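You operate a simulated robot arm through the tools that you are given. There is no shell and no other tool. Be economical: measure what you need, move in short steps, check, and stop when the job is done.

The job below is to be done with a simulated two-armed robot. You get a single attempt, and the scene is never put back.

## Task
Take the lid off the grease tin and lay it down on the top of the plywood stand.

It is judged by the outcome, as a careful person would: the job done as asked, and still so three seconds after it is handed in. It fails if anything else is knocked over, pushed out of place, dropped, spilled or broken. A push-on lid holds only when it is set on centred and level and pressed home; a screw cap is set on level and turned clockwise until tight.

## Robot
Two 7-joint arms with two-finger parallel grippers on one trunk, on a base that drives. Base frame: it is fixed to the floor where the robot stands at the start and does not move with it; the origin is under the middle of the robot, x ahead of it, y to its left, z up. Units: mm, rad, N and s.
The left shoulder is at the start at [69, 182, 1111], the right one opposite. With the tool pointing down near the work surface each hand reaches from about 300 to 740 mm from the robot's upright axis, wherever it stands, measured 20 degrees to its own side. Places, roughly: grease tin (6x6x8 cm) [500, 0, 900]. Payload 3.91 kg a hand.
The tool frame of a hand sits at the grasp point between the pads (the TCP): z along the fingers, y along the line on which they close. The tips reach 30 mm beyond it. Largest opening 110 mm; finger width 20, thickness 10; the body of the gripper, 48 by 112 mm, starts 55 mm behind the TCP.
Orientation is that of the tool frame in the base frame, as a unit quaternion [w, x, y, z]. With the fingers straight down and closing along the base's y, the tool's x points along the base's -x, its y along +y and its z along -z.

## Interface
- The arms move only by the tool nudge_tool. It takes "left_motion", "right_motion" or both (then of equal length, played together; a hand with none holds still); each is a list of rows, each a list of 7 numbers: the finger opening in mm, from 0 to 110, then the shift along the base's x, y, z in units of 40 mm (1.0 is 40 mm), then the turn, a rotation vector about the base's x, y, z in units of 4 degrees (1.0 is 4 degrees). In form: [[fingers, tx, ty, tz, ax, ay, az], ...]. A call has 1 to 10 rows; each row shifts and turns the commanded pose from where the row before left it. A call with a number of a shift or a turn outside -1 to 1 is refused whole. A row lasts 0.2 s, in which the tool goes at most 50 mm and 0.15 rad; a call with a longer step from one row to the next is refused whole, and so is a gripper value outside its range. Where a pose cannot be reached the arm comes as near as it can. A force on the tool above 40 N (or 10 N above the force at the start of the call, whichever is more), or a blocked arm, ends the call early, and 0.2 s more pass. The fingers move at their own pace (about 72 mm/s each) and stop on an object; they squeeze with about 27 N. The grip force told is the motor's: it shows also when the fingers shut on nothing. Time passes only in rows, and 0.2 s behind the last, so rows that do not move let the fingers close. It gives the time, the measured TCP pose, the force on the tool (base axes), the opening and the grip force at its end, in the units of the frame above (readings bear some noise), with the torque about the TCP (base axes, N m) and any sound that the robot's microphone picked up, and new pictures: "pictures" is both (left out), scene, wrist or none (wrist: the cameras of the hands that moved).
- Cameras (640 x 400 px; columns grow to the right, rows downward): "scene" is now at [213.3, 24.7, 1317.9]; the picture's right is [0.29, -0.96, 0.00], its down [-0.38, -0.12, -0.92] and it looks along [0.88, 0.27, -0.40] (base axes); focal length 214 px, centre (320, 200). "left" rides on the left gripper at [73, -17, -103] in its tool frame; the picture's right is [0.23, 0.97, 0.00], its down [-0.76, 0.18, -0.62] and it looks along [-0.61, 0.14, 0.78] (tool axes); focal length 222 px, centre (320, 200). "right" rides on the right gripper at [72, 17, -103] in its tool frame; the picture's right is [-0.23, 0.97, 0.00], its down [-0.76, -0.18, -0.62] and it looks along [-0.61, -0.14, 0.78] (tool axes); focal length 222 px, centre (320, 200). There is no depth. A picture from a camera that has moved, and an enlarged one, comes with that camera's place and axes in the base frame and with its lens.
- lift_body(by): slides the trunk up (or, below 0, down) by that many mm; the arms and the scene camera ride with it, the base frame stays. It gives what a move gives, with no picture.
- drive_base(legs): drives the robot by 1 to 6 legs, each [ahead, left, turn to the left] in mm, mm and rad, along the robot's own axes; the way and the turn of a leg run together, so that a leg with both is an arc; at most 1500 mm and 3.142 rad a leg. The arms and the cameras ride along, it lands a little off, and it stops where it bumps. It gives what a move gives, and a new picture of the scene camera.
- pan_tilt(pan, tilt): turns the head with the scene camera to pan (to the left, within 1.396 rad either way) and tilt (down, from -0.506 to 1.204), counted from straight ahead of the robot. It gives what a move gives, and a new picture of the scene camera.
- inspect(camera, box): a new picture of the part [left, top, right, bottom] of that camera's present view, enlarged. The clock stands still meanwhile.
- hand_in(): hands the job in; it is judged then, once.

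Work in short steps. Places have to be worked out from the pictures, the camera data and where the tool is seen: move nearer, look again, correct. Check each grasp and each placing, and mend what went wrong. You have 120 turns and 260 pictures in all, those below and enlarged ones among them. Open the grippers and draw the arms clear of the work before you hand the job in, unless the task says otherwise; then end with one line.

The tools are called after "Call:" as a command line: name --argument value ..., lists and objects as JSON in quotes. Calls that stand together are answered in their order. nudge_tool: Moves the arms, as the interface text tells. Its arguments: {"type":"object","properties":{"left_motion":{"type":"array","items":{"type":"array","items":{"type":"number"}}},"right_motion":{"type":"array","items":{"type":"array","items":{"type":"number"}}},"pictures":{"type":"string","enum":["both","scene","wrist","none"]}},"required":[]} The other tools are called the same way: lift_body (by) slides the trunk up or down; drive_base (legs) drives the base; pan_tilt (pan, tilt) turns the head that bears the scene camera; inspect (camera, box) takes an enlarged picture of a part of a camera's view; hand_in () hands the job in.

At the start:

```text
time: 0.0
left_tool_pos: [332.6, 152.4, 1220.9]
left_tool_rot: [0.0, -0.001, 1.0, -0.001]
left_contact_force: [0.1, 0.9, -0.8]
left_ft_torque: [0.01, 0.01, -0.01]
left_gripper_width: 109.9
left_grip_force: 0.0
right_tool_pos: [481.7, -100.9, 1138.3]
right_tool_rot: [-0.001, 0.0, 1.0, -0.001]
right_contact_force: [0.3, 0.2, 0.5]
right_ft_torque: [0.04, 0.0, 0.02]
right_gripper_width: 110.2
right_grip_force: 0.0
trunk travel left (down, up): [-375.0, 139.0]
robot x, y, heading: [-1.4, -0.9, 0.003]
head pan, tilt: [0.295, 0.408]
```

scene: 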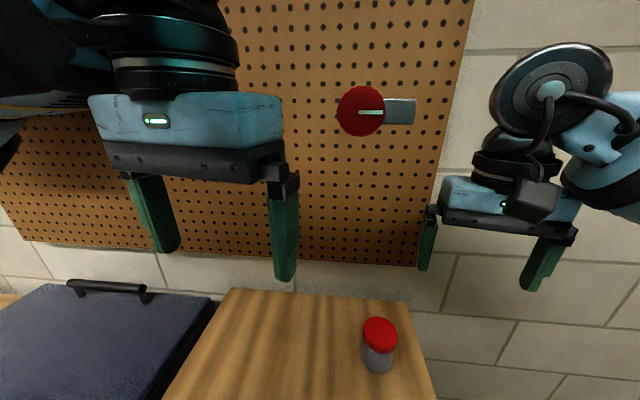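
right: 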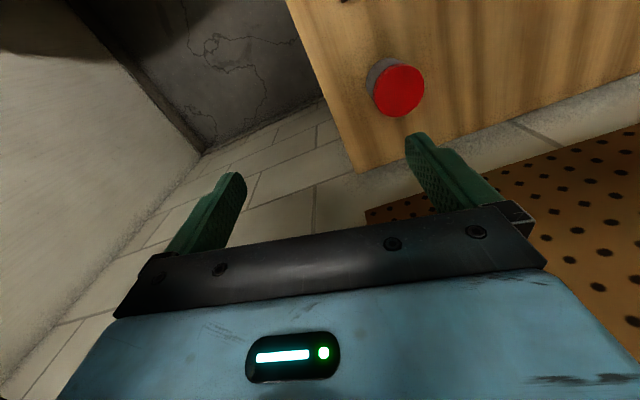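
left: 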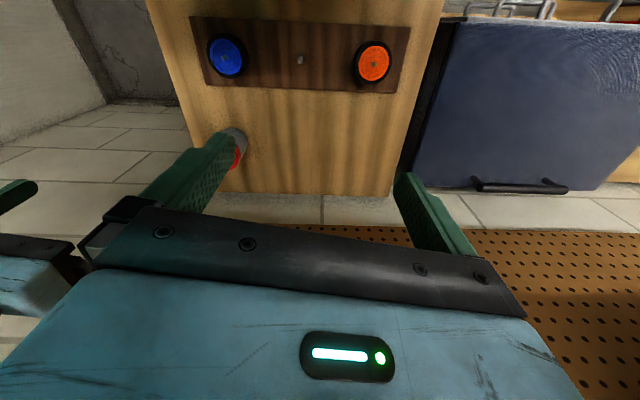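

I see the tin with a red lid on a wooden bench; the stand isn't identified yet. I tilt the head down to survey the bench.

Call:
pan_tilt --pan 0.0 --tilt 0.8

Call:
pan_tilt --pan 0.8 --tilt 0.6

Call:
pan_tilt --pan -0.8 --tilt 0.6

```text
time: 0.9
left_tool_pos: [332.4, 153.0, 1220.9]
left_tool_rot: [-0.002, -0.001, 1.0, 0.001]
left_contact_force: [-1.0, 0.5, -0.1]
left_ft_torque: [0.03, 0.0, 0.01]
left_gripper_width: 109.8
left_grip_force: 0.2
right_tool_pos: [482.4, -101.4, 1138.8]
right_tool_rot: [-0.001, 0.0, 1.0, 0.0]
right_contact_force: [0.5, -0.2, -0.2]
right_ft_torque: [0.0, -0.01, 0.0]
right_gripper_width: 109.9
right_grip_force: 0.0
trunk travel left (down, up): [-375.0, 139.0]
robot x, y, heading: [-1.4, 4.8, -0.001]
head pan, tilt: [0.0, 0.799]
camera scene: at [209.8, 4.8, 1293.0], right [0.08, -1.0, 0.0], down [-0.63, -0.05, -0.77], along [0.77, 0.06, -0.63], focal length 214 px, centre (320, 200)
```

scene: 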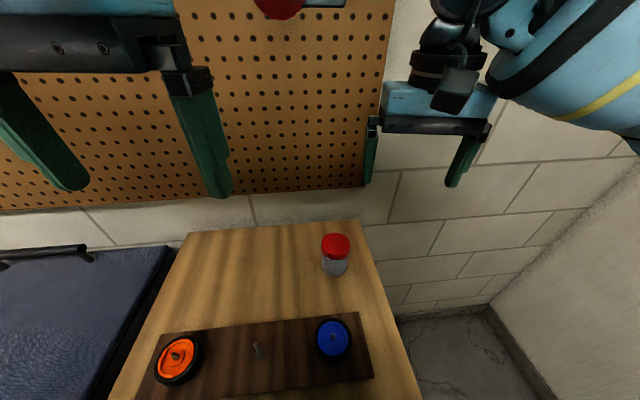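

```text
time: 2.0
left_tool_pos: [332.5, 151.7, 1221.7]
left_tool_rot: [0.001, 0.0, 1.0, 0.0]
left_contact_force: [-0.7, -0.6, 0.1]
left_ft_torque: [-0.02, 0.03, 0.0]
left_gripper_width: 109.6
left_grip_force: 0.0
right_tool_pos: [483.1, -101.1, 1138.4]
right_tool_rot: [-0.001, 0.0, 1.0, 0.0]
right_contact_force: [-0.4, -0.5, -0.5]
right_ft_torque: [-0.03, 0.01, -0.01]
right_gripper_width: 110.1
right_grip_force: 0.0
trunk travel left (down, up): [-375.0, 139.0]
robot x, y, heading: [-1.9, 2.3, -0.005]
head pan, tilt: [0.799, 0.6]
camera scene: at [186.5, 61.0, 1300.5], right [0.72, -0.7, 0.0], down [-0.39, -0.4, -0.82], along [0.58, 0.59, -0.57], focal length 214 px, centre (320, 200)
```

scene: 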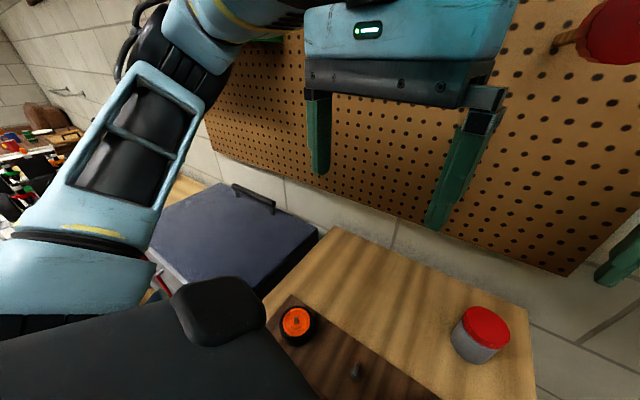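

```text
time: 3.7
left_tool_pos: [335.2, 152.3, 1220.7]
left_tool_rot: [-0.001, -0.003, 1.0, 0.0]
left_contact_force: [59.0, 2.3, -11.0]
left_ft_torque: [-0.03, 5.69, 0.76]
left_gripper_width: 109.9
left_grip_force: 0.0
right_tool_pos: [482.6, -100.3, 1138.6]
right_tool_rot: [0.0, 0.0, 1.0, -0.001]
right_contact_force: [0.3, 0.3, -0.2]
right_ft_torque: [0.01, -0.02, -0.04]
right_gripper_width: 110.3
right_grip_force: 0.1
trunk travel left (down, up): [-375.0, 139.0]
robot x, y, heading: [-1.3, -0.5, 0.002]
head pan, tilt: [-0.799, 0.6]
camera scene: at [213.6, -6.6, 1302.5], right [-0.05, -1.0, 0.0], down [-0.55, 0.03, -0.84], along [0.84, -0.04, -0.55], focal length 214 px, centre (320, 200)
```

scene: 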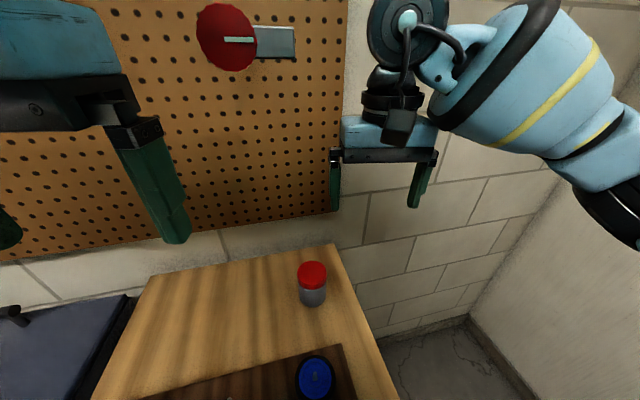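

The last pan seems to have jammed the head against the left hand (59 N). I bring the head back to 0 to release it.

Call:
pan_tilt --pan 0.1 --tilt 0.6

```text
time: 4.9
left_tool_pos: [332.5, 150.6, 1221.8]
left_tool_rot: [0.001, 0.0, 1.0, -0.001]
left_contact_force: [0.3, -0.2, 0.0]
left_ft_torque: [0.03, -0.02, -0.04]
left_gripper_width: 110.1
left_grip_force: 0.1
right_tool_pos: [482.7, -101.2, 1137.9]
right_tool_rot: [0.0, 0.0, 1.0, 0.001]
right_contact_force: [-0.3, 0.1, 0.2]
right_ft_torque: [-0.02, 0.0, -0.02]
right_gripper_width: 109.9
right_grip_force: 0.1
trunk travel left (down, up): [-375.0, 139.0]
robot x, y, heading: [-1.7, 0.4, -0.001]
head pan, tilt: [0.099, 0.6]
camera scene: at [212.9, 6.5, 1300.5], right [0.1, -1.0, 0.0], down [-0.56, -0.06, -0.83], along [0.82, 0.08, -0.56], focal length 214 px, centre (320, 200)
```

scene: 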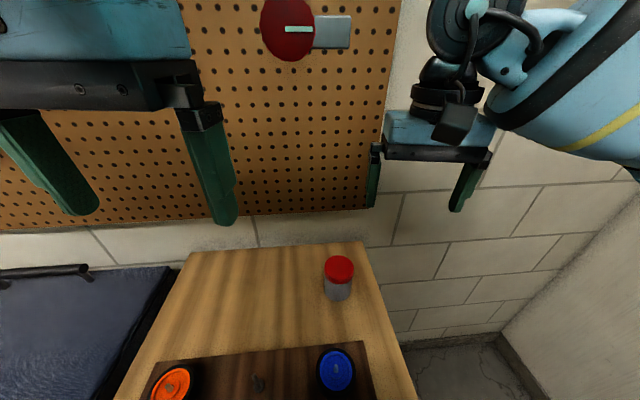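

Released. The lid top works out near (500, -5, 943). I zoom in on the tin to see its lid and move the left hand 80 mm left, away from the head.

Call:
inspect --camera "scene" --box '[290, 230, 390, 320]'

Call:
nudge_tool --left_motion '[[110, 0.5, 0.8, 0, 0, 0, 0], [110, 0.5, 0.8, 0, 0, 0, 0], [110, 0.5, 0.8, 0, 0, 0, 0]]' --pictures "none"

Call:
pan_tilt --pan 0.1 --tilt 1.15

Call:
pan_tilt --pan -1.2 --tilt 0.6

```text
4.44 times, centred on (340, 275) of scene
camera zoom: at [212.9, 6.5, 1300.5], right [0.1, -1.0, 0.0], down [-0.56, -0.06, -0.83], along [0.82, 0.08, -0.56], focal length 953 px, centre (231, -133)
```

zoom: 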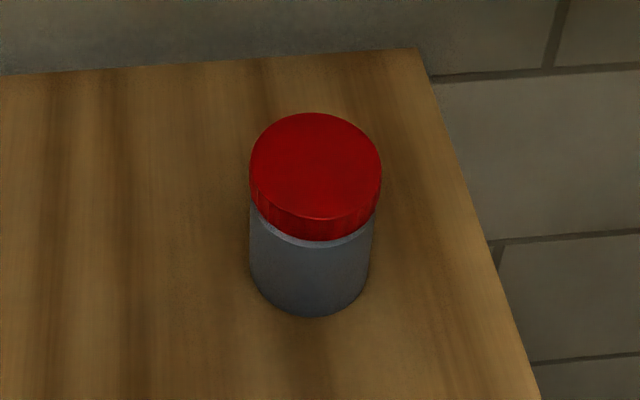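

```text
time: 5.5
left_tool_pos: [369.0, 213.6, 1222.3]
left_tool_rot: [0.001, 0.003, 1.0, 0.0]
left_contact_force: [0.4, -0.1, -0.1]
left_ft_torque: [-0.01, 0.0, -0.01]
left_gripper_width: 110.0
left_grip_force: 0.1
right_tool_pos: [480.5, -101.2, 1139.6]
right_tool_rot: [0.0, 0.001, 1.0, 0.001]
right_contact_force: [0.3, -0.1, 0.0]
right_ft_torque: [-0.01, -0.03, 0.04]
right_gripper_width: 109.9
right_grip_force: 0.0
trunk travel left (down, up): [-375.0, 139.0]
robot x, y, heading: [-2.2, -0.3, 0.0]
head pan, tilt: [0.099, 0.6]
stopped in row 3 (left hand): the force on the tool passed its limit at 58 N (the readings are from after the stop); the commanded pose is now the measured one
```

```text
time: 6.5
left_tool_pos: [369.2, 214.9, 1223.4]
left_tool_rot: [-0.001, 0.003, 1.0, 0.0]
left_contact_force: [-4.0, -0.3, -0.9]
left_ft_torque: [0.07, -0.36, 0.18]
left_gripper_width: 110.0
left_grip_force: 0.1
right_tool_pos: [482.0, -100.7, 1138.8]
right_tool_rot: [0.0, 0.0, 1.0, 0.0]
right_contact_force: [0.4, 0.3, -0.2]
right_ft_torque: [0.0, 0.0, -0.05]
right_gripper_width: 109.9
right_grip_force: 0.0
trunk travel left (down, up): [-375.0, 139.0]
robot x, y, heading: [1.8, -0.8, -0.002]
head pan, tilt: [0.099, 1.15]
camera scene: at [183.5, 3.6, 1258.9], right [0.1, -0.99, 0.0], down [-0.91, -0.09, -0.41], along [0.41, 0.04, -0.91], focal length 214 px, centre (320, 200)
```

scene: 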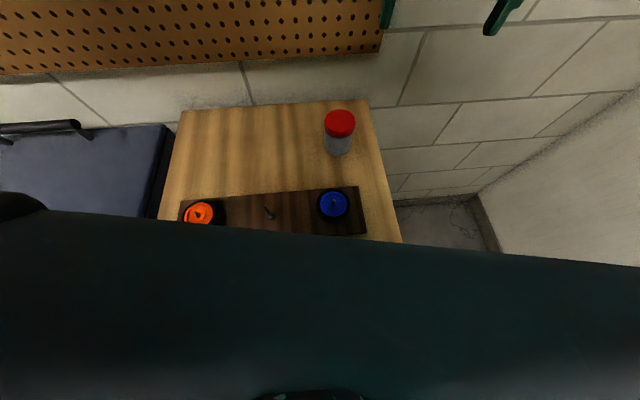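

```text
time: 8.0
left_tool_pos: [369.4, 214.2, 1222.4]
left_tool_rot: [0.0, 0.002, 1.0, 0.001]
left_contact_force: [-3.7, -1.6, -1.8]
left_ft_torque: [0.01, -0.39, 0.17]
left_gripper_width: 110.1
left_grip_force: 0.2
right_tool_pos: [482.0, -99.4, 1139.2]
right_tool_rot: [0.0, 0.0, 1.0, 0.0]
right_contact_force: [0.0, 0.0, -0.7]
right_ft_torque: [-0.02, 0.01, -0.03]
right_gripper_width: 109.9
right_grip_force: 0.1
trunk travel left (down, up): [-375.0, 139.0]
robot x, y, heading: [-1.5, -3.9, -0.004]
head pan, tilt: [-1.201, 0.6]
camera scene: at [156.2, -84.7, 1300.6], right [-0.93, -0.36, 0.0], down [-0.2, 0.53, -0.82], along [0.3, -0.77, -0.57], focal length 214 px, centre (320, 200)
```

scene: 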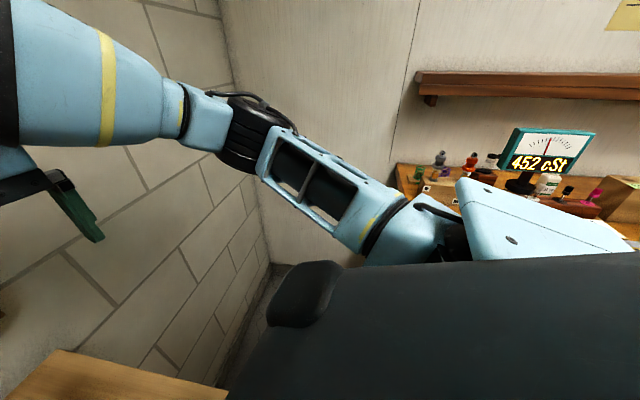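

The left hand touched something with a residual −4 N in x. I turn the head toward it to see what it is.

Call:
pan_tilt --pan 0.5 --tilt 0.2

Call:
pan_tilt --pan 0.9 --tilt 0.1

Call:
inspect --camera "left" --box '[0, 0, 640, 400]'

```text
time: 9.7
left_tool_pos: [369.8, 212.5, 1222.7]
left_tool_rot: [0.0, 0.002, 1.0, 0.0]
left_contact_force: [-4.0, -0.7, -1.9]
left_ft_torque: [0.06, -0.38, 0.13]
left_gripper_width: 110.3
left_grip_force: 0.2
right_tool_pos: [482.3, -100.6, 1138.5]
right_tool_rot: [0.0, 0.0, 1.0, 0.0]
right_contact_force: [-0.5, 0.2, -0.2]
right_ft_torque: [0.03, 0.01, 0.0]
right_gripper_width: 110.2
right_grip_force: 0.0
trunk travel left (down, up): [-375.0, 139.0]
robot x, y, heading: [2.4, 2.1, 0.003]
head pan, tilt: [0.499, 0.201]
camera scene: at [206.0, 42.2, 1337.4], right [0.48, -0.88, 0.0], down [-0.17, -0.1, -0.98], along [0.86, 0.47, -0.2], focal length 214 px, centre (320, 200)
```

scene: 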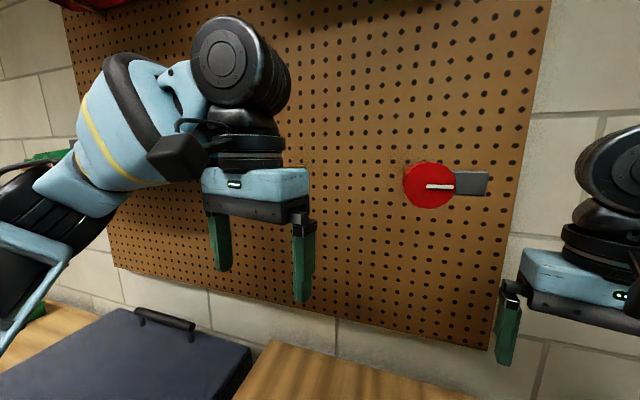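

```text
time: 10.6
left_tool_pos: [368.4, 213.8, 1222.3]
left_tool_rot: [0.001, 0.003, 1.0, 0.0]
left_contact_force: [-4.4, -0.3, -1.2]
left_ft_torque: [0.11, -0.31, 0.14]
left_gripper_width: 109.9
left_grip_force: 0.0
right_tool_pos: [481.0, -102.0, 1139.5]
right_tool_rot: [0.0, 0.0, 1.0, 0.0]
right_contact_force: [0.2, 0.5, 0.2]
right_ft_torque: [-0.04, -0.01, 0.03]
right_gripper_width: 109.9
right_grip_force: 0.0
trunk travel left (down, up): [-375.0, 139.0]
robot x, y, heading: [3.0, 1.7, -0.003]
head pan, tilt: [0.901, 0.099]
camera scene: at [181.3, 69.8, 1346.8], right [0.78, -0.62, 0.0], down [-0.06, -0.08, -1.0], along [0.62, 0.78, -0.1], focal length 214 px, centre (320, 200)
```

scene: 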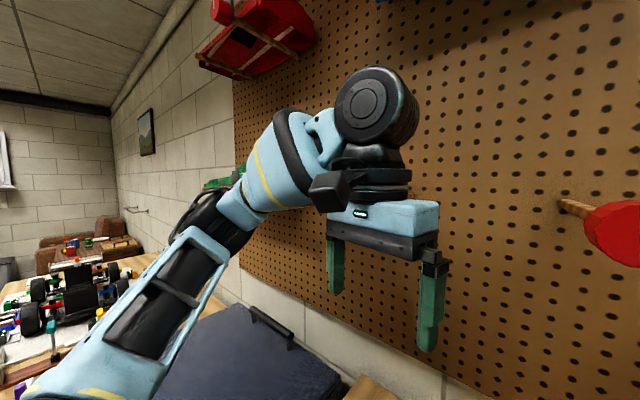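

```text
1.00 times, centred on (320, 200) of left (not enlarged: the box is as wide or as high as the picture)
camera zoom: at [296.5, 196.5, 1326.0], right [-0.22, 0.98, 0.0], down [0.76, 0.17, 0.62], along [0.61, 0.14, -0.78], focal length 222 px, centre (320, 200)
```

zoom: 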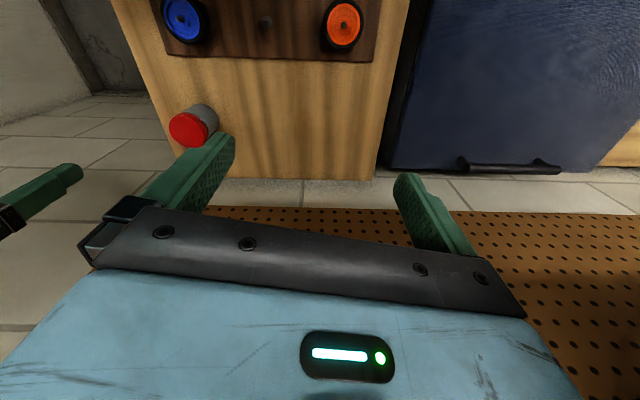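

The left arm's outer link seems to be brushing the wall side. I back the left hand off toward the robot and lower it a bit, then see whether the force clears.

Call:
nudge_tool --left_motion '[[110, -0.5, -0.3, 0, 0, 0, 0], [110, -0.3, -0.2, 0, 0, 0, 0]]' --pictures "none"

Call:
inspect --camera "scene" --box '[160, 40, 460, 240]'

```text
time: 11.2
left_tool_pos: [338.6, 194.7, 1222.1]
left_tool_rot: [0.0, 0.003, 1.0, 0.0]
left_contact_force: [0.1, 0.2, -0.8]
left_ft_torque: [-0.02, -0.02, 0.02]
left_gripper_width: 110.0
left_grip_force: 0.0
right_tool_pos: [482.9, -99.5, 1137.8]
right_tool_rot: [0.0, 0.0, 1.0, 0.0]
right_contact_force: [0.0, -0.6, 0.3]
right_ft_torque: [-0.02, 0.0, 0.01]
right_gripper_width: 110.0
right_grip_force: 0.0
trunk travel left (down, up): [-375.0, 139.0]
robot x, y, heading: [0.3, 1.6, -0.001]
head pan, tilt: [0.901, 0.099]
```

```text
2.00 times, centred on (310, 140) of scene
camera zoom: at [182.1, 69.9, 1346.7], right [0.78, -0.62, 0.0], down [-0.06, -0.08, -1.0], along [0.62, 0.78, -0.1], focal length 429 px, centre (340, 320)
```

zoom: 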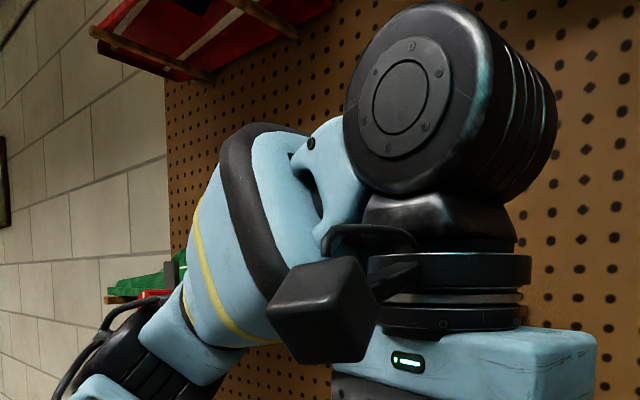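

Force cleared. The red disc on a peg triangulates to about (389, 46, 1316), so I must keep wrists below/away from it. Plan: right hand comes from the right side, pitched, gripping the tin body; left hand takes the lid from above. I begin turning the right hand (yaw +90°, then pitch) while moving it to the right, and lower the left hand.

Call:
pan_tilt --pan 0.0 --tilt 0.6

Call:
nudge_tool --left_motion '[[110, 0, 0, -0.3, 0, 0, 0], [110, 0, 0, -0.3, 0, 0, 0], [110, 0, 0, -0.3, 0, 0, 0], [110, 0, 0, -0.3, 0, 0, 0], [110, 0, 0, -0.3, 0, 0, 0], [110, 0, 0, -0.3, 0, 0, 0], [110, 0, 0, -0.3, 0, 0, 0], [110, 0, 0, -0.3, 0, 0, 0], [110, 0, 0, -0.3, 0, 0, 0], [110, 0, 0, -0.3, 0, 0, 0]]' --right_motion '[[110, -0.15, -0.2, 0, 0.503, -0.503, 0.966], [110, -0.15, -0.2, 0, 0.503, -0.503, 0.966], [110, -0.15, -0.2, 0, 0.503, -0.503, 0.966], [110, -0.15, -0.2, 0, 0.503, -0.503, 0.966], [110, -0.15, -0.2, 0, 0.503, -0.503, 0.966], [110, -0.15, -0.2, 0, 0.503, -0.503, 0.966], [110, -0.15, -0.2, 0, 0.503, -0.503, 0.966], [110, -0.15, -0.2, 0, 0.503, -0.503, 0.966], [110, -0.15, -0.2, 0, 0.503, -0.503, 0.966], [110, -0.15, -0.2, 0, 0.503, -0.503, 0.966]]' --pictures "scene"

```text
time: 12.3
left_tool_pos: [339.2, 194.5, 1222.1]
left_tool_rot: [0.0, 0.002, 1.0, 0.0]
left_contact_force: [-0.3, -0.6, 0.3]
left_ft_torque: [-0.04, -0.03, -0.02]
left_gripper_width: 110.0
left_grip_force: 0.0
right_tool_pos: [481.8, -100.9, 1139.2]
right_tool_rot: [0.0, 0.0, 1.0, -0.001]
right_contact_force: [0.5, -0.5, 0.0]
right_ft_torque: [-0.01, -0.03, -0.03]
right_gripper_width: 109.9
right_grip_force: 0.1
trunk travel left (down, up): [-375.0, 139.0]
robot x, y, heading: [1.7, -3.4, -0.0]
head pan, tilt: [0.0, 0.6]
camera scene: at [213.2, -2.1, 1300.6], right [0.0, -1.0, 0.0], down [-0.56, 0.0, -0.83], along [0.83, 0.0, -0.56], focal length 214 px, centre (320, 200)
```

scene: 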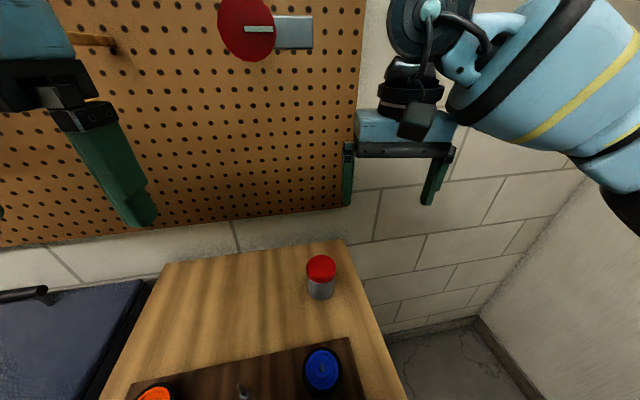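

```text
time: 14.6
left_tool_pos: [337.1, 192.8, 1103.5]
left_tool_rot: [0.0, 0.002, 1.0, 0.0]
left_contact_force: [-0.9, 0.4, 0.4]
left_ft_torque: [-0.01, 0.0, -0.03]
left_gripper_width: 110.0
left_grip_force: 0.0
right_tool_pos: [422.6, -181.9, 1139.1]
right_tool_rot: [0.171, -0.328, 0.914, 0.17]
right_contact_force: [-0.4, -0.1, 0.5]
right_ft_torque: [-0.01, -0.02, -0.03]
right_gripper_width: 109.7
right_grip_force: 0.0
trunk travel left (down, up): [-375.0, 139.0]
robot x, y, heading: [-2.1, 1.0, -0.005]
head pan, tilt: [0.0, 0.6]
camera scene: at [213.2, -2.5, 1300.5], right [0.0, -1.0, 0.0], down [-0.56, 0.0, -0.83], along [0.83, 0.0, -0.56], focal length 214 px, centre (320, 200)
```

scene: 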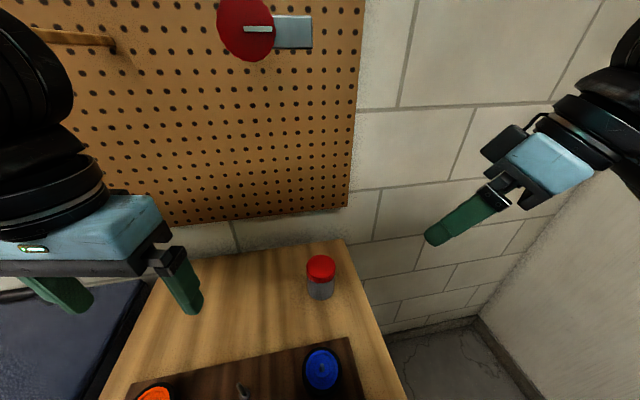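

Rotation goes well. I complete the right hand's turn (11.3 more steps) and start yawing the left hand by −90°.

Call:
nudge_tool --right_motion '[[110, 0, -0.1, 0, 0.503, -0.503, 0.966], [110, 0, -0.1, 0, 0.503, -0.503, 0.966], [110, 0, -0.1, 0, 0.503, -0.503, 0.966], [110, 0, -0.1, 0, 0.503, -0.503, 0.966], [110, 0, -0.1, 0, 0.503, -0.503, 0.966], [110, 0, -0.1, 0, 0.503, -0.503, 0.966], [110, 0, -0.1, 0, 0.503, -0.503, 0.966], [110, 0, -0.1, 0, 0.503, -0.503, 0.966], [110, 0, -0.1, 0, 0.503, -0.503, 0.966], [110, 0, -0.1, 0, 0.65, -0.65, 1.0]]' --left_motion '[[110, 0, 0, 0, 0, 0, -1], [110, 0, 0, 0, 0, 0, -1], [110, 0, 0, 0, 0, 0, -1], [110, 0, 0, 0, 0, 0, -1], [110, 0, 0, 0, 0, 0, -1], [110, 0, 0, 0, 0, 0, -1], [110, 0, 0, 0, 0, 0, -1], [110, 0, 0, 0, 0, 0, -1], [110, 0, 0, 0, 0, 0, -1], [110, 0, 0, 0, 0, 0, -1]]' --pictures "both"

```text
time: 16.8
left_tool_pos: [338.3, 194.2, 1103.0]
left_tool_rot: [0.0, 0.346, 0.938, 0.0]
left_contact_force: [-0.4, -0.4, 0.1]
left_ft_torque: [0.0, 0.0, -0.03]
left_gripper_width: 109.9
left_grip_force: 0.2
right_tool_pos: [360.7, -183.8, 1168.6]
right_tool_rot: [0.317, -0.598, 0.666, 0.312]
right_contact_force: [-0.5, 0.2, 0.4]
right_ft_torque: [0.04, -0.01, -0.01]
right_gripper_width: 109.9
right_grip_force: 0.1
right hand out of reach, approached as far as the arm can: row 7, 8, 9, 10
trunk travel left (down, up): [-375.0, 139.0]
robot x, y, heading: [2.9, -0.8, 0.001]
head pan, tilt: [0.0, 0.6]
camera scene: at [213.0, -2.1, 1300.6], right [0.0, -1.0, 0.0], down [-0.56, 0.0, -0.83], along [0.83, 0.0, -0.56], focal length 214 px, centre (320, 200)
camera right: at [333.4, -308.5, 1173.0], right [-0.95, 0.22, 0.22], down [0.21, -0.06, 0.98], along [0.23, 0.97, 0.01], focal length 222 px, centre (320, 200)
camera left: at [271.4, 227.3, 1205.8], right [0.46, 0.89, 0.0], down [0.69, -0.36, 0.62], along [0.55, -0.29, -0.78], focal length 222 px, centre (320, 200)
```

scene: 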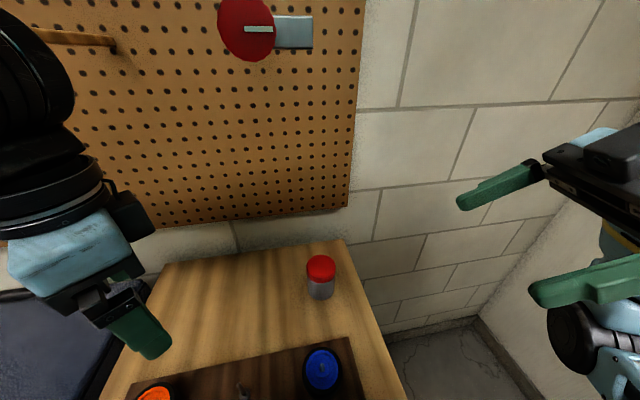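
right: 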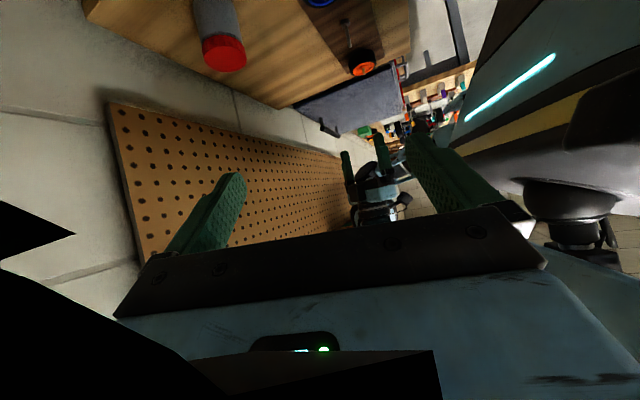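
left: 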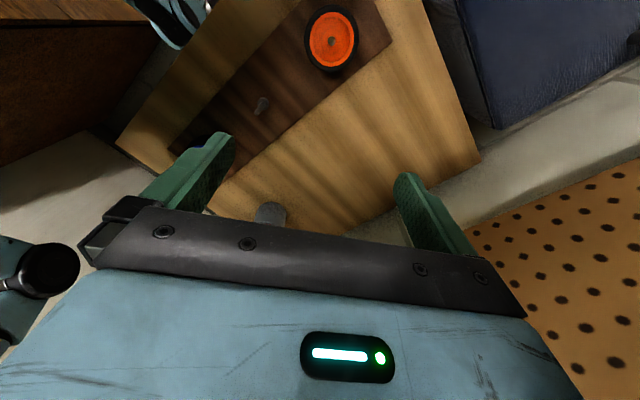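

Orientation is already about right (pitch ≈37°, closing along x), but position drifted from a reach limit. I move the right hand forward and down toward (500, -150, 1000), and finish the left hand's yaw.

Call:
nudge_tool --right_motion '[[110, 0.3, 0.1, -0.4, 0, 0, 0], [110, 0.3, 0.1, -0.4, 0, 0, 0], [110, 0.3, 0.1, -0.4, 0, 0, 0], [110, 0.3, 0.1, -0.4, 0, 0, 0], [110, 0.3, 0.1, -0.4, 0, 0, 0], [110, 0.3, 0.1, -0.4, 0, 0, 0], [110, 0.3, 0.1, -0.4, 0, 0, 0], [110, 0.3, 0.1, -0.4, 0, 0, 0]]' --left_motion '[[110, 0, 0, 0, 0, 0, -1], [110, 0, 0, 0, 0, 0, -1], [110, 0, 0, 0, 0, 0, -1], [110, 0, 0, 0, 0, 0, -1], [110, 0, 0, 0, 0, 0, -1], [110, 0, 0, 0, 0, 0, -1], [110, 0, 0, 0, 0, 0, -1], [110, 0, 0, 0, 0, 0, -1]]' --pictures "scene"

```text
time: 18.6
left_tool_pos: [338.1, 194.1, 1103.5]
left_tool_rot: [0.0, 0.59, 0.807, 0.0]
left_contact_force: [-0.2, 0.5, 0.1]
left_ft_torque: [0.0, 0.0, -0.01]
left_gripper_width: 110.3
left_grip_force: 0.1
right_tool_pos: [352.9, -134.6, 1115.9]
right_tool_rot: [0.317, -0.598, 0.668, 0.311]
right_contact_force: [-0.2, 0.3, 0.2]
right_ft_torque: [0.02, 0.01, 0.01]
right_gripper_width: 110.0
right_grip_force: 0.0
right hand out of reach, approached as far as the arm can: row 1, 2, 3, 4, 5, 6, 7, 8
trunk travel left (down, up): [-375.0, 139.0]
robot x, y, heading: [1.8, -0.6, 0.001]
head pan, tilt: [0.0, 0.6]
camera scene: at [213.2, -2.2, 1300.5], right [0.0, -1.0, 0.0], down [-0.56, 0.0, -0.83], along [0.83, 0.0, -0.56], focal length 214 px, centre (320, 200)
```

scene: 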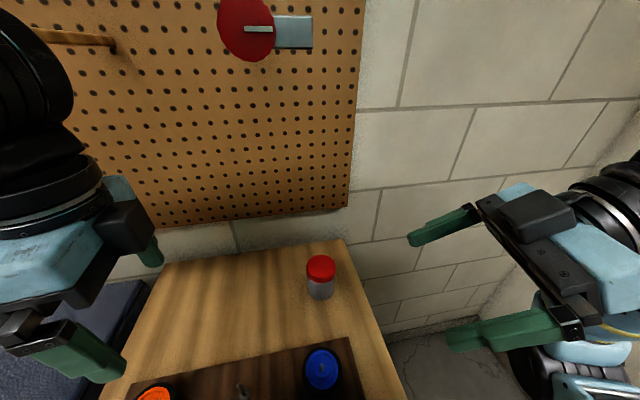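

The full 90° yaw runs into a joint limit. I yaw the right hand back 40° (pointing forward-left), which is more natural for this arm, and move it forward gently.

Call:
nudge_tool --right_motion '[[110, 0, 0, 0, 0, 0, -1], [110, 0, 0, 0, 0, 0, -1], [110, 0, 0, 0, 0, 0, -1], [110, 0, 0, 0, 0, 0, -1], [110, 0, 0, 0, 0, 0, -1], [110, 0, 0, 0, 0, 0, -1], [110, 0, 0, 0, 0, 0, -1], [110, 0, 0, 0, 0, 0, -1], [110, 0, 0, 0, 0, 0, -1], [110, 0, 0, 0, 0, 0, -1]]' --left_motion '[[110, 0, 0, 0, 0, 0, -1], [110, 0, 0, 0, 0, 0, -1], [110, 0, 0, 0, 0, 0, -1], [110, 0, 0, 0, 0, 0, -1], [110, 0, 0, 0, 0, 0, -0.5], [110, 0, 0, 0, 0, 0, 0], [110, 0, 0, 0, 0, 0, 0], [110, 0, 0, 0, 0, 0, 0], [110, 0, 0, 0, 0, 0, 0], [110, 0, 0, 0, 0, 0, 0]]' --pictures "scene"

```text
time: 20.8
left_tool_pos: [338.7, 193.8, 1101.7]
left_tool_rot: [-0.001, 0.709, 0.705, 0.0]
left_contact_force: [0.4, 0.6, -0.3]
left_ft_torque: [0.0, -0.01, 0.03]
left_gripper_width: 110.0
left_grip_force: 0.0
right_tool_pos: [388.0, -137.3, 1137.7]
right_tool_rot: [0.404, -0.334, 0.831, 0.184]
right_contact_force: [0.1, 0.4, 0.2]
right_ft_torque: [0.0, -0.05, 0.0]
right_gripper_width: 110.1
right_grip_force: 0.0
right hand out of reach, approached as far as the arm can: row 5, 6, 7, 8, 9, 10
trunk travel left (down, up): [-375.0, 139.0]
robot x, y, heading: [-0.1, -1.1, 0.002]
head pan, tilt: [0.0, 0.6]
camera scene: at [213.2, -2.0, 1300.5], right [0.0, -1.0, 0.0], down [-0.56, 0.0, -0.83], along [0.83, 0.0, -0.56], focal length 214 px, centre (320, 200)
```

scene: 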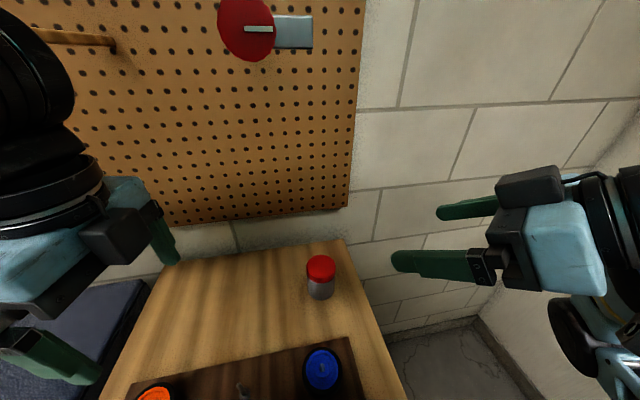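

Now the hand points forward-left at 46° azimuth, 37° down. I try moving it down and forward to see whether reach is restored.

Call:
nudge_tool --right_motion '[[110, 0, 0, -0.4, 0, 0, 0], [110, 0, 0, -0.4, 0, 0, 0], [110, 0, 0, -0.4, 0, 0, 0], [110, 0, 0, -0.4, 0, 0, 0]]' --pictures "none"

Call:
nudge_tool --right_motion '[[110, 0.2, 0, 0, 0, 0, 0], [110, 0.2, 0, 0, 0, 0, 0]]' --pictures "scene"

```text
time: 21.8
left_tool_pos: [338.6, 193.7, 1103.5]
left_tool_rot: [0.0, 0.709, 0.705, 0.0]
left_contact_force: [0.9, -0.2, 0.2]
left_ft_torque: [0.0, -0.01, 0.02]
left_gripper_width: 110.1
left_grip_force: 0.0
right_tool_pos: [413.9, -136.8, 1086.2]
right_tool_rot: [0.406, -0.334, 0.83, 0.185]
right_contact_force: [0.3, -0.3, 0.3]
right_ft_torque: [0.01, 0.02, 0.0]
right_gripper_width: 110.0
right_grip_force: 0.1
right hand out of reach, approached as far as the arm can: row 1, 2, 3, 4
trunk travel left (down, up): [-375.0, 139.0]
robot x, y, heading: [-1.5, 1.0, 0.001]
head pan, tilt: [0.0, 0.6]
```

```text
time: 22.4
left_tool_pos: [338.0, 194.3, 1102.0]
left_tool_rot: [0.0, 0.709, 0.705, 0.001]
left_contact_force: [0.6, -0.6, 0.6]
left_ft_torque: [-0.05, -0.02, -0.01]
left_gripper_width: 110.1
left_grip_force: 0.0
right_tool_pos: [429.4, -136.8, 1085.9]
right_tool_rot: [0.405, -0.335, 0.831, 0.185]
right_contact_force: [1.2, -0.1, -0.9]
right_ft_torque: [0.02, 0.0, -0.03]
right_gripper_width: 110.0
right_grip_force: 0.0
trunk travel left (down, up): [-375.0, 139.0]
robot x, y, heading: [-2.0, -1.8, 0.002]
head pan, tilt: [0.0, 0.6]
camera scene: at [213.3, -2.2, 1300.5], right [0.0, -1.0, 0.0], down [-0.56, 0.0, -0.83], along [0.83, 0.0, -0.56], focal length 214 px, centre (320, 200)
```

scene: 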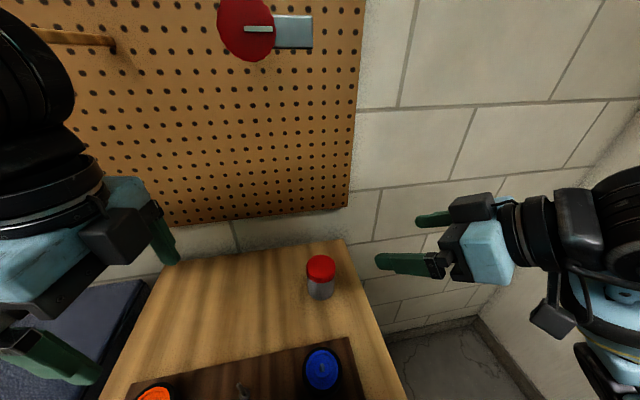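

Reach is restored. I zoom in on the right gripper to understand the black box on its back, since it matters for clearance over the lid.

Call:
inspect --camera "scene" --box '[360, 160, 640, 340]'

Call:
inspect --camera "right" --box '[0, 0, 640, 400]'

Call:
inspect --camera "left" --box '[0, 0, 640, 400]'

Call:
inspect --camera "scene" --box '[0, 140, 240, 400]'

```text
2.22 times, centred on (500, 250) of scene
camera zoom: at [213.3, -2.2, 1300.5], right [0.0, -1.0, 0.0], down [-0.56, 0.0, -0.83], along [0.83, 0.0, -0.56], focal length 477 px, centre (-80, 89)
```

zoom: 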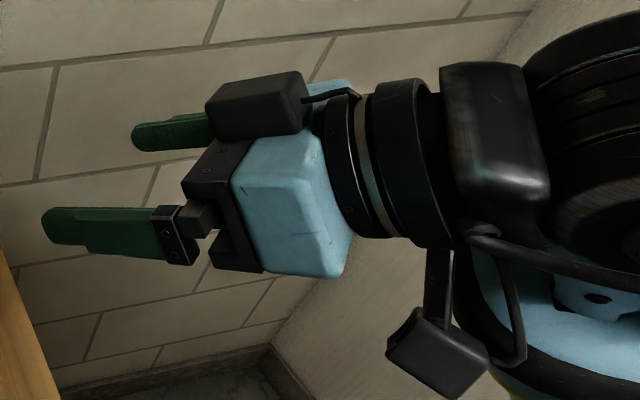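

```text
1.00 times, centred on (320, 200) of right (not enlarged: the box is as wide or as high as the picture)
camera zoom: at [329.5, -213.5, 1090.5], right [-0.59, 0.78, 0.22], down [0.12, -0.18, 0.98], along [0.8, 0.6, 0.01], focal length 222 px, centre (320, 200)
```

zoom: 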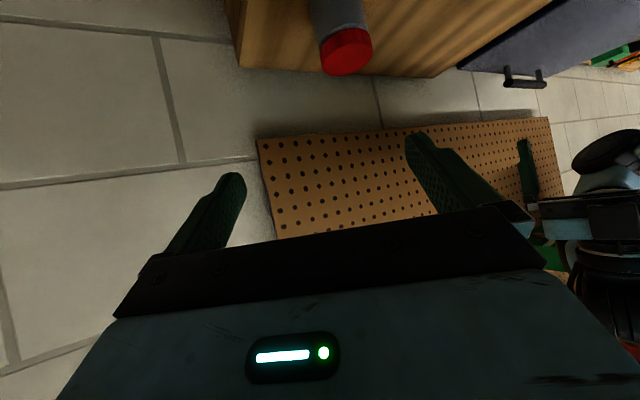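

```text
1.00 times, centred on (320, 200) of left (not enlarged: the box is as wide or as high as the picture)
camera zoom: at [321.6, 265.6, 1205.9], right [0.98, 0.22, 0.0], down [0.17, -0.76, 0.62], along [0.14, -0.61, -0.78], focal length 222 px, centre (320, 200)
```

zoom: 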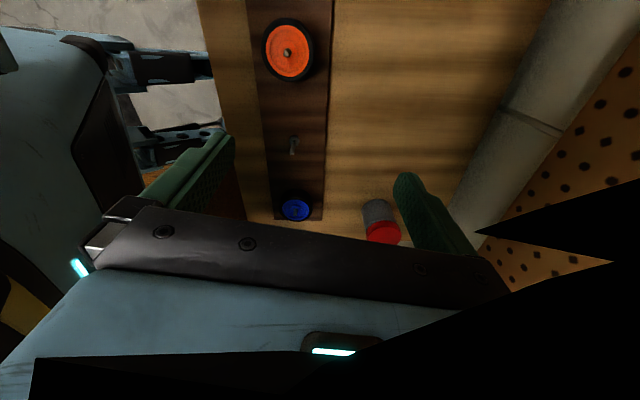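

```text
1.54 times, centred on (120, 270) of scene
camera zoom: at [213.3, -2.2, 1300.5], right [0.0, -1.0, 0.0], down [-0.56, 0.0, -0.83], along [0.83, 0.0, -0.56], focal length 330 px, centre (628, 92)
```

zoom: 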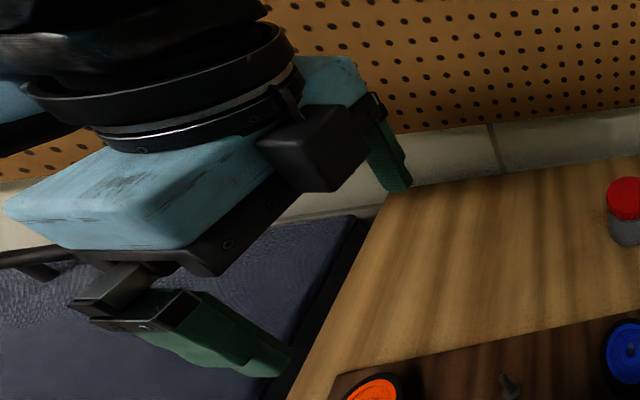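

The rod-mounted box is the camera (+x side) and another box sits on the −x side. I now measure the tin precisely with enlarged views from the scene and left cameras.

Call:
inspect --camera "scene" --box '[280, 240, 360, 310]'

Call:
inspect --camera "left" --box '[340, 180, 440, 260]'

Call:
inspect --camera "right" --box '[290, 0, 390, 90]'

```text
5.71 times, centred on (320, 275) of scene
camera zoom: at [213.3, -2.2, 1300.5], right [0.0, -1.0, 0.0], down [-0.56, 0.0, -0.83], along [0.83, 0.0, -0.56], focal length 1226 px, centre (320, -229)
```

zoom: 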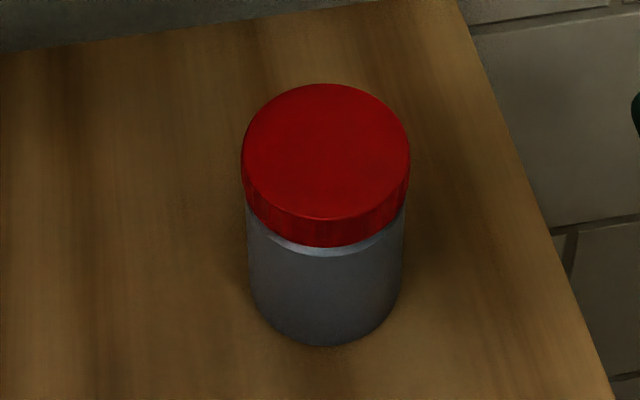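

```text
5.00 times, centred on (390, 220) of left
camera zoom: at [321.6, 265.6, 1205.9], right [0.98, 0.22, 0.0], down [0.17, -0.76, 0.62], along [0.14, -0.61, -0.78], focal length 1111 px, centre (-30, 100)
```

zoom: 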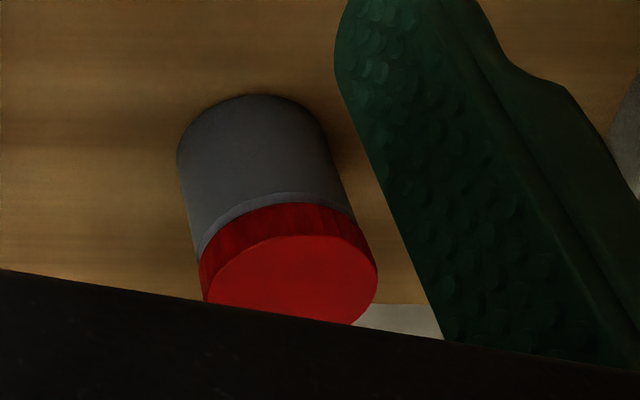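

```text
4.44 times, centred on (340, 45) of right
camera zoom: at [329.5, -213.5, 1090.5], right [-0.59, 0.78, 0.22], down [0.12, -0.18, 0.98], along [0.8, 0.6, 0.01], focal length 987 px, centre (231, 889)
```

zoom: 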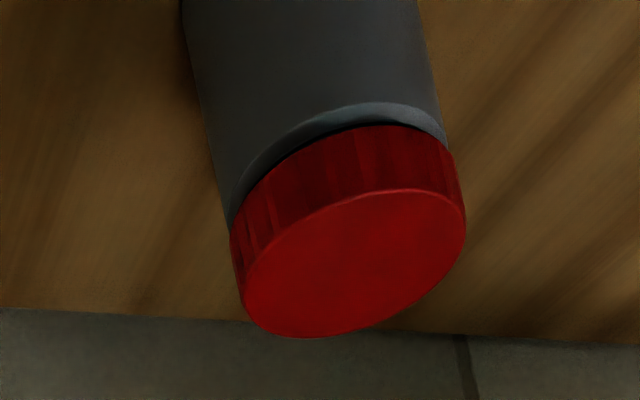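

Triangulated: lid top centre ≈ (499, -4, 942), lid ø≈60 with ~14 mm skirt, body ø≈57, table ≈862. I bring the right hand to a pre-grasp 100 mm back along its approach axis at ≈(437, -68, 956), and turn the left hand the other way so its box points away from the right hand.

Call:
nudge_tool --right_motion '[[110, 0.02, 0.172, -0.325, 0, 0, 0], [110, 0.02, 0.172, -0.325, 0, 0, 0], [110, 0.02, 0.172, -0.325, 0, 0, 0], [110, 0.02, 0.172, -0.325, 0, 0, 0], [110, 0.02, 0.172, -0.325, 0, 0, 0], [110, 0.02, 0.172, -0.325, 0, 0, 0], [110, 0.02, 0.172, -0.325, 0, 0, 0], [110, 0.02, 0.172, -0.325, 0, 0, 0], [110, 0.02, 0.172, -0.325, 0, 0, 0], [110, 0.02, 0.172, -0.325, 0, 0, 0]]' --left_motion '[[110, 0, 0, 0, 0, 0, 1], [110, 0, 0, 0, 0, 0, 1], [110, 0, 0, 0, 0, 0, 1], [110, 0, 0, 0, 0, 0, 1], [110, 0, 0, 0, 0, 0, 1], [110, 0, 0, 0, 0, 0, 1], [110, 0, 0, 0, 0, 0, 1], [110, 0, 0, 0, 0, 0, 1], [110, 0, 0, 0, 0, 0, 1], [110, 0, 0, 0, 0, 0, 1]]' --pictures "none"

Call:
nudge_tool --left_motion '[[110, 0, 0, 0, 0, 0, 1], [110, 0, 0, 0, 0, 0, 1], [110, 0, 0, 0, 0, 0, 1], [110, 0, 0, 0, 0, 0, 1], [110, 0, 0, 0, 0, 0, 1], [110, 0, 0, 0, 0, 0, 1], [110, 0, 0, 0, 0, 0, 1], [110, 0, 0, 0, 0, 0, 1], [110, 0, 0, 0, 0, 0, 1], [110, 0, 0, 0, 0, 0, 1]]' --pictures "scene"

Call:
inspect --camera "right" --box '[0, 0, 640, 400]'

```text
time: 24.6
left_tool_pos: [336.2, 193.8, 1102.3]
left_tool_rot: [0.001, 0.424, 0.906, 0.0]
left_contact_force: [-0.1, 1.1, 0.0]
left_ft_torque: [-0.01, -0.01, 0.01]
left_gripper_width: 109.9
left_grip_force: 0.0
right_tool_pos: [437.8, -67.5, 956.0]
right_tool_rot: [0.405, -0.336, 0.83, 0.186]
right_contact_force: [-0.3, 1.1, 0.0]
right_ft_torque: [0.03, -0.02, 0.01]
right_gripper_width: 110.0
right_grip_force: 0.0
trunk travel left (down, up): [-375.0, 139.0]
robot x, y, heading: [1.9, 3.9, 0.003]
head pan, tilt: [0.0, 0.6]
```

```text
time: 26.8
left_tool_pos: [338.0, 193.8, 1102.5]
left_tool_rot: [0.0, 0.089, 0.996, 0.0]
left_contact_force: [-0.5, 1.4, -0.2]
left_ft_torque: [0.03, -0.02, -0.01]
left_gripper_width: 109.9
left_grip_force: 0.0
right_tool_pos: [437.7, -67.3, 955.5]
right_tool_rot: [0.405, -0.334, 0.831, 0.184]
right_contact_force: [0.9, 0.1, 0.3]
right_ft_torque: [0.01, -0.02, -0.03]
right_gripper_width: 109.7
right_grip_force: 0.0
trunk travel left (down, up): [-375.0, 139.0]
robot x, y, heading: [1.8, -0.1, -0.003]
head pan, tilt: [0.0, 0.6]
camera scene: at [213.2, -2.2, 1300.5], right [0.0, -1.0, 0.0], down [-0.56, 0.0, -0.83], along [0.83, 0.0, -0.56], focal length 214 px, centre (320, 200)
```

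scene: 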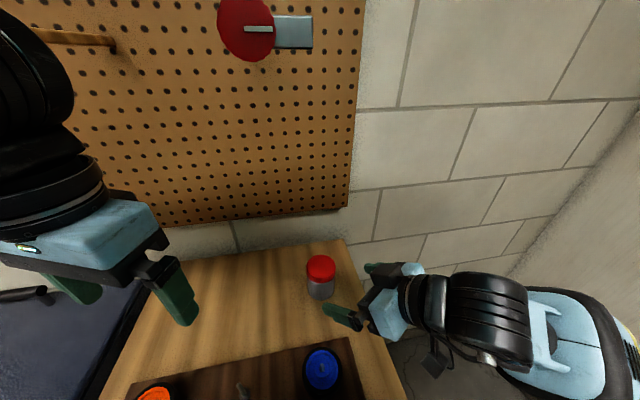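

```text
1.00 times, centred on (320, 200) of right (not enlarged: the box is as wide or as high as the picture)
camera zoom: at [337.4, -144.2, 960.5], right [-0.59, 0.78, 0.22], down [0.12, -0.18, 0.98], along [0.8, 0.6, 0.01], focal length 222 px, centre (320, 200)
```

zoom: 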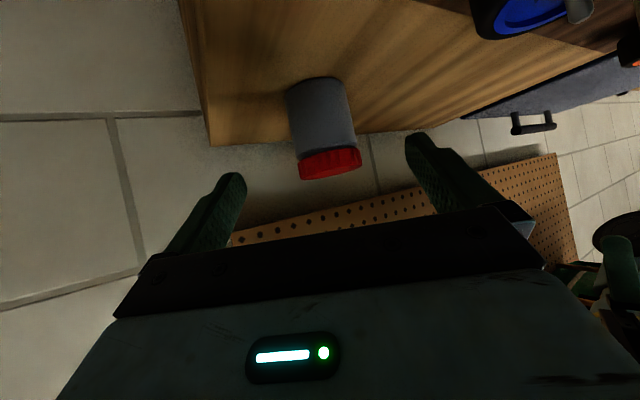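

The tin is centred between the fingers (column ≈322). I advance along the approach axis, about 85% of the way.

Call:
nudge_tool --right_motion '[[110, 0.23, 0.235, -0.25, 0, 0, 0], [110, 0.23, 0.235, -0.25, 0, 0, 0], [110, 0.23, 0.235, -0.25, 0, 0, 0], [110, 0.23, 0.235, -0.25, 0, 0, 0], [110, 0.23, 0.235, -0.25, 0, 0, 0]]' --left_motion '[[110, 0, 0, 0, 0, 0, 1], [110, 0, 0, 0, 0, 0, 1], [110, 0, 0, 0, 0, 0, 1], [110, 0, 0, 0, 0, 0, 1], [110, 0, 0, 0, 0, 0, 1]]' --pictures "scene"

Call:
inspect --camera "right" --box '[160, 0, 480, 200]'

Call:
inspect --camera "scene" --box '[240, 200, 440, 330]'

```text
time: 27.9
left_tool_pos: [337.7, 192.8, 1103.0]
left_tool_rot: [0.0, -0.084, 0.996, 0.0]
left_contact_force: [0.5, -0.2, -0.1]
left_ft_torque: [0.02, -0.03, -0.03]
left_gripper_width: 110.1
left_grip_force: 0.0
right_tool_pos: [484.8, -21.5, 905.0]
right_tool_rot: [0.405, -0.335, 0.831, 0.185]
right_contact_force: [0.0, 0.6, -0.4]
right_ft_torque: [0.01, -0.01, -0.02]
right_gripper_width: 110.2
right_grip_force: 0.0
trunk travel left (down, up): [-375.0, 139.0]
robot x, y, heading: [-0.5, -1.7, 0.0]
head pan, tilt: [0.0, 0.6]
camera scene: at [213.4, -2.0, 1300.5], right [0.0, -1.0, 0.0], down [-0.57, 0.0, -0.82], along [0.82, 0.0, -0.57], focal length 214 px, centre (320, 200)
```

scene: 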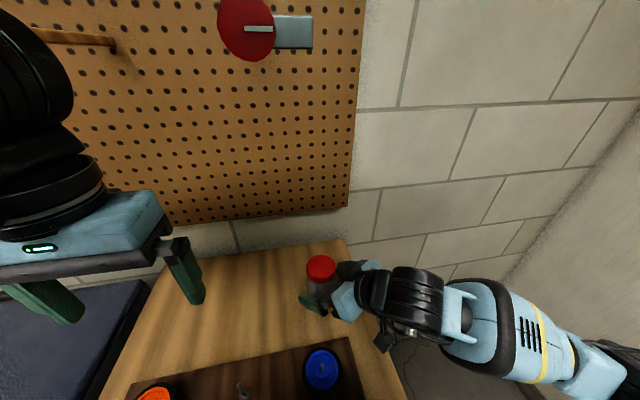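

```text
2.00 times, centred on (320, 100) of right
camera zoom: at [384.2, -97.0, 910.3], right [-0.59, 0.78, 0.22], down [0.12, -0.18, 0.98], along [0.8, 0.6, 0.01], focal length 444 px, centre (320, 400)
```

zoom: 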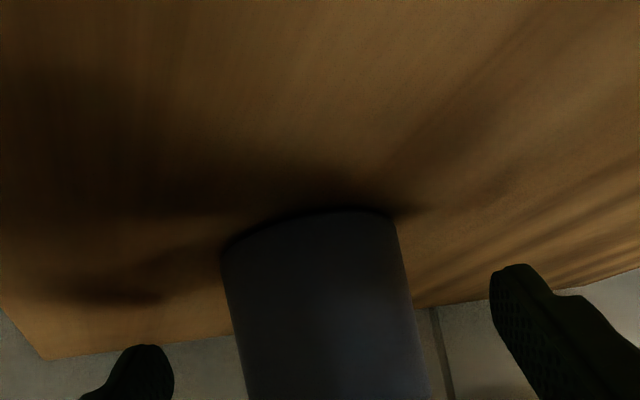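

```text
3.08 times, centred on (340, 265) of scene
camera zoom: at [213.4, -2.0, 1300.5], right [0.0, -1.0, 0.0], down [-0.57, 0.0, -0.82], along [0.82, 0.0, -0.57], focal length 660 px, centre (258, 0)
```

zoom: 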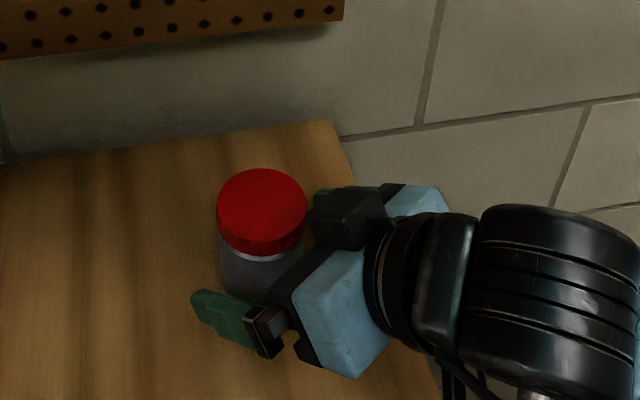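

The gripper's box is close to the lid; I zoom in to judge the gap before the last centimetre.

Call:
inspect --camera "scene" --box '[295, 240, 385, 310]'

```text
5.71 times, centred on (340, 275) of scene
camera zoom: at [213.4, -2.0, 1300.5], right [0.0, -1.0, 0.0], down [-0.57, 0.0, -0.82], along [0.82, 0.0, -0.57], focal length 1226 px, centre (206, -229)
```

zoom: 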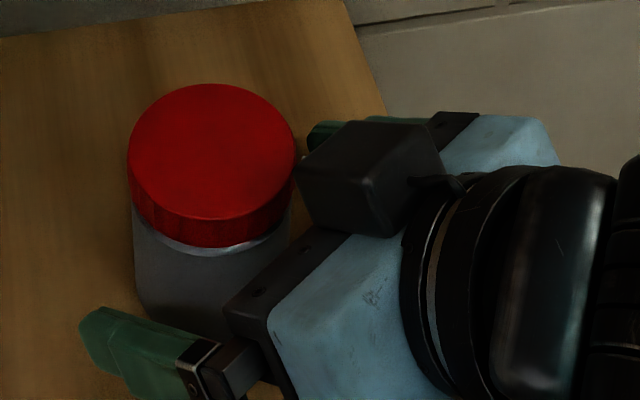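

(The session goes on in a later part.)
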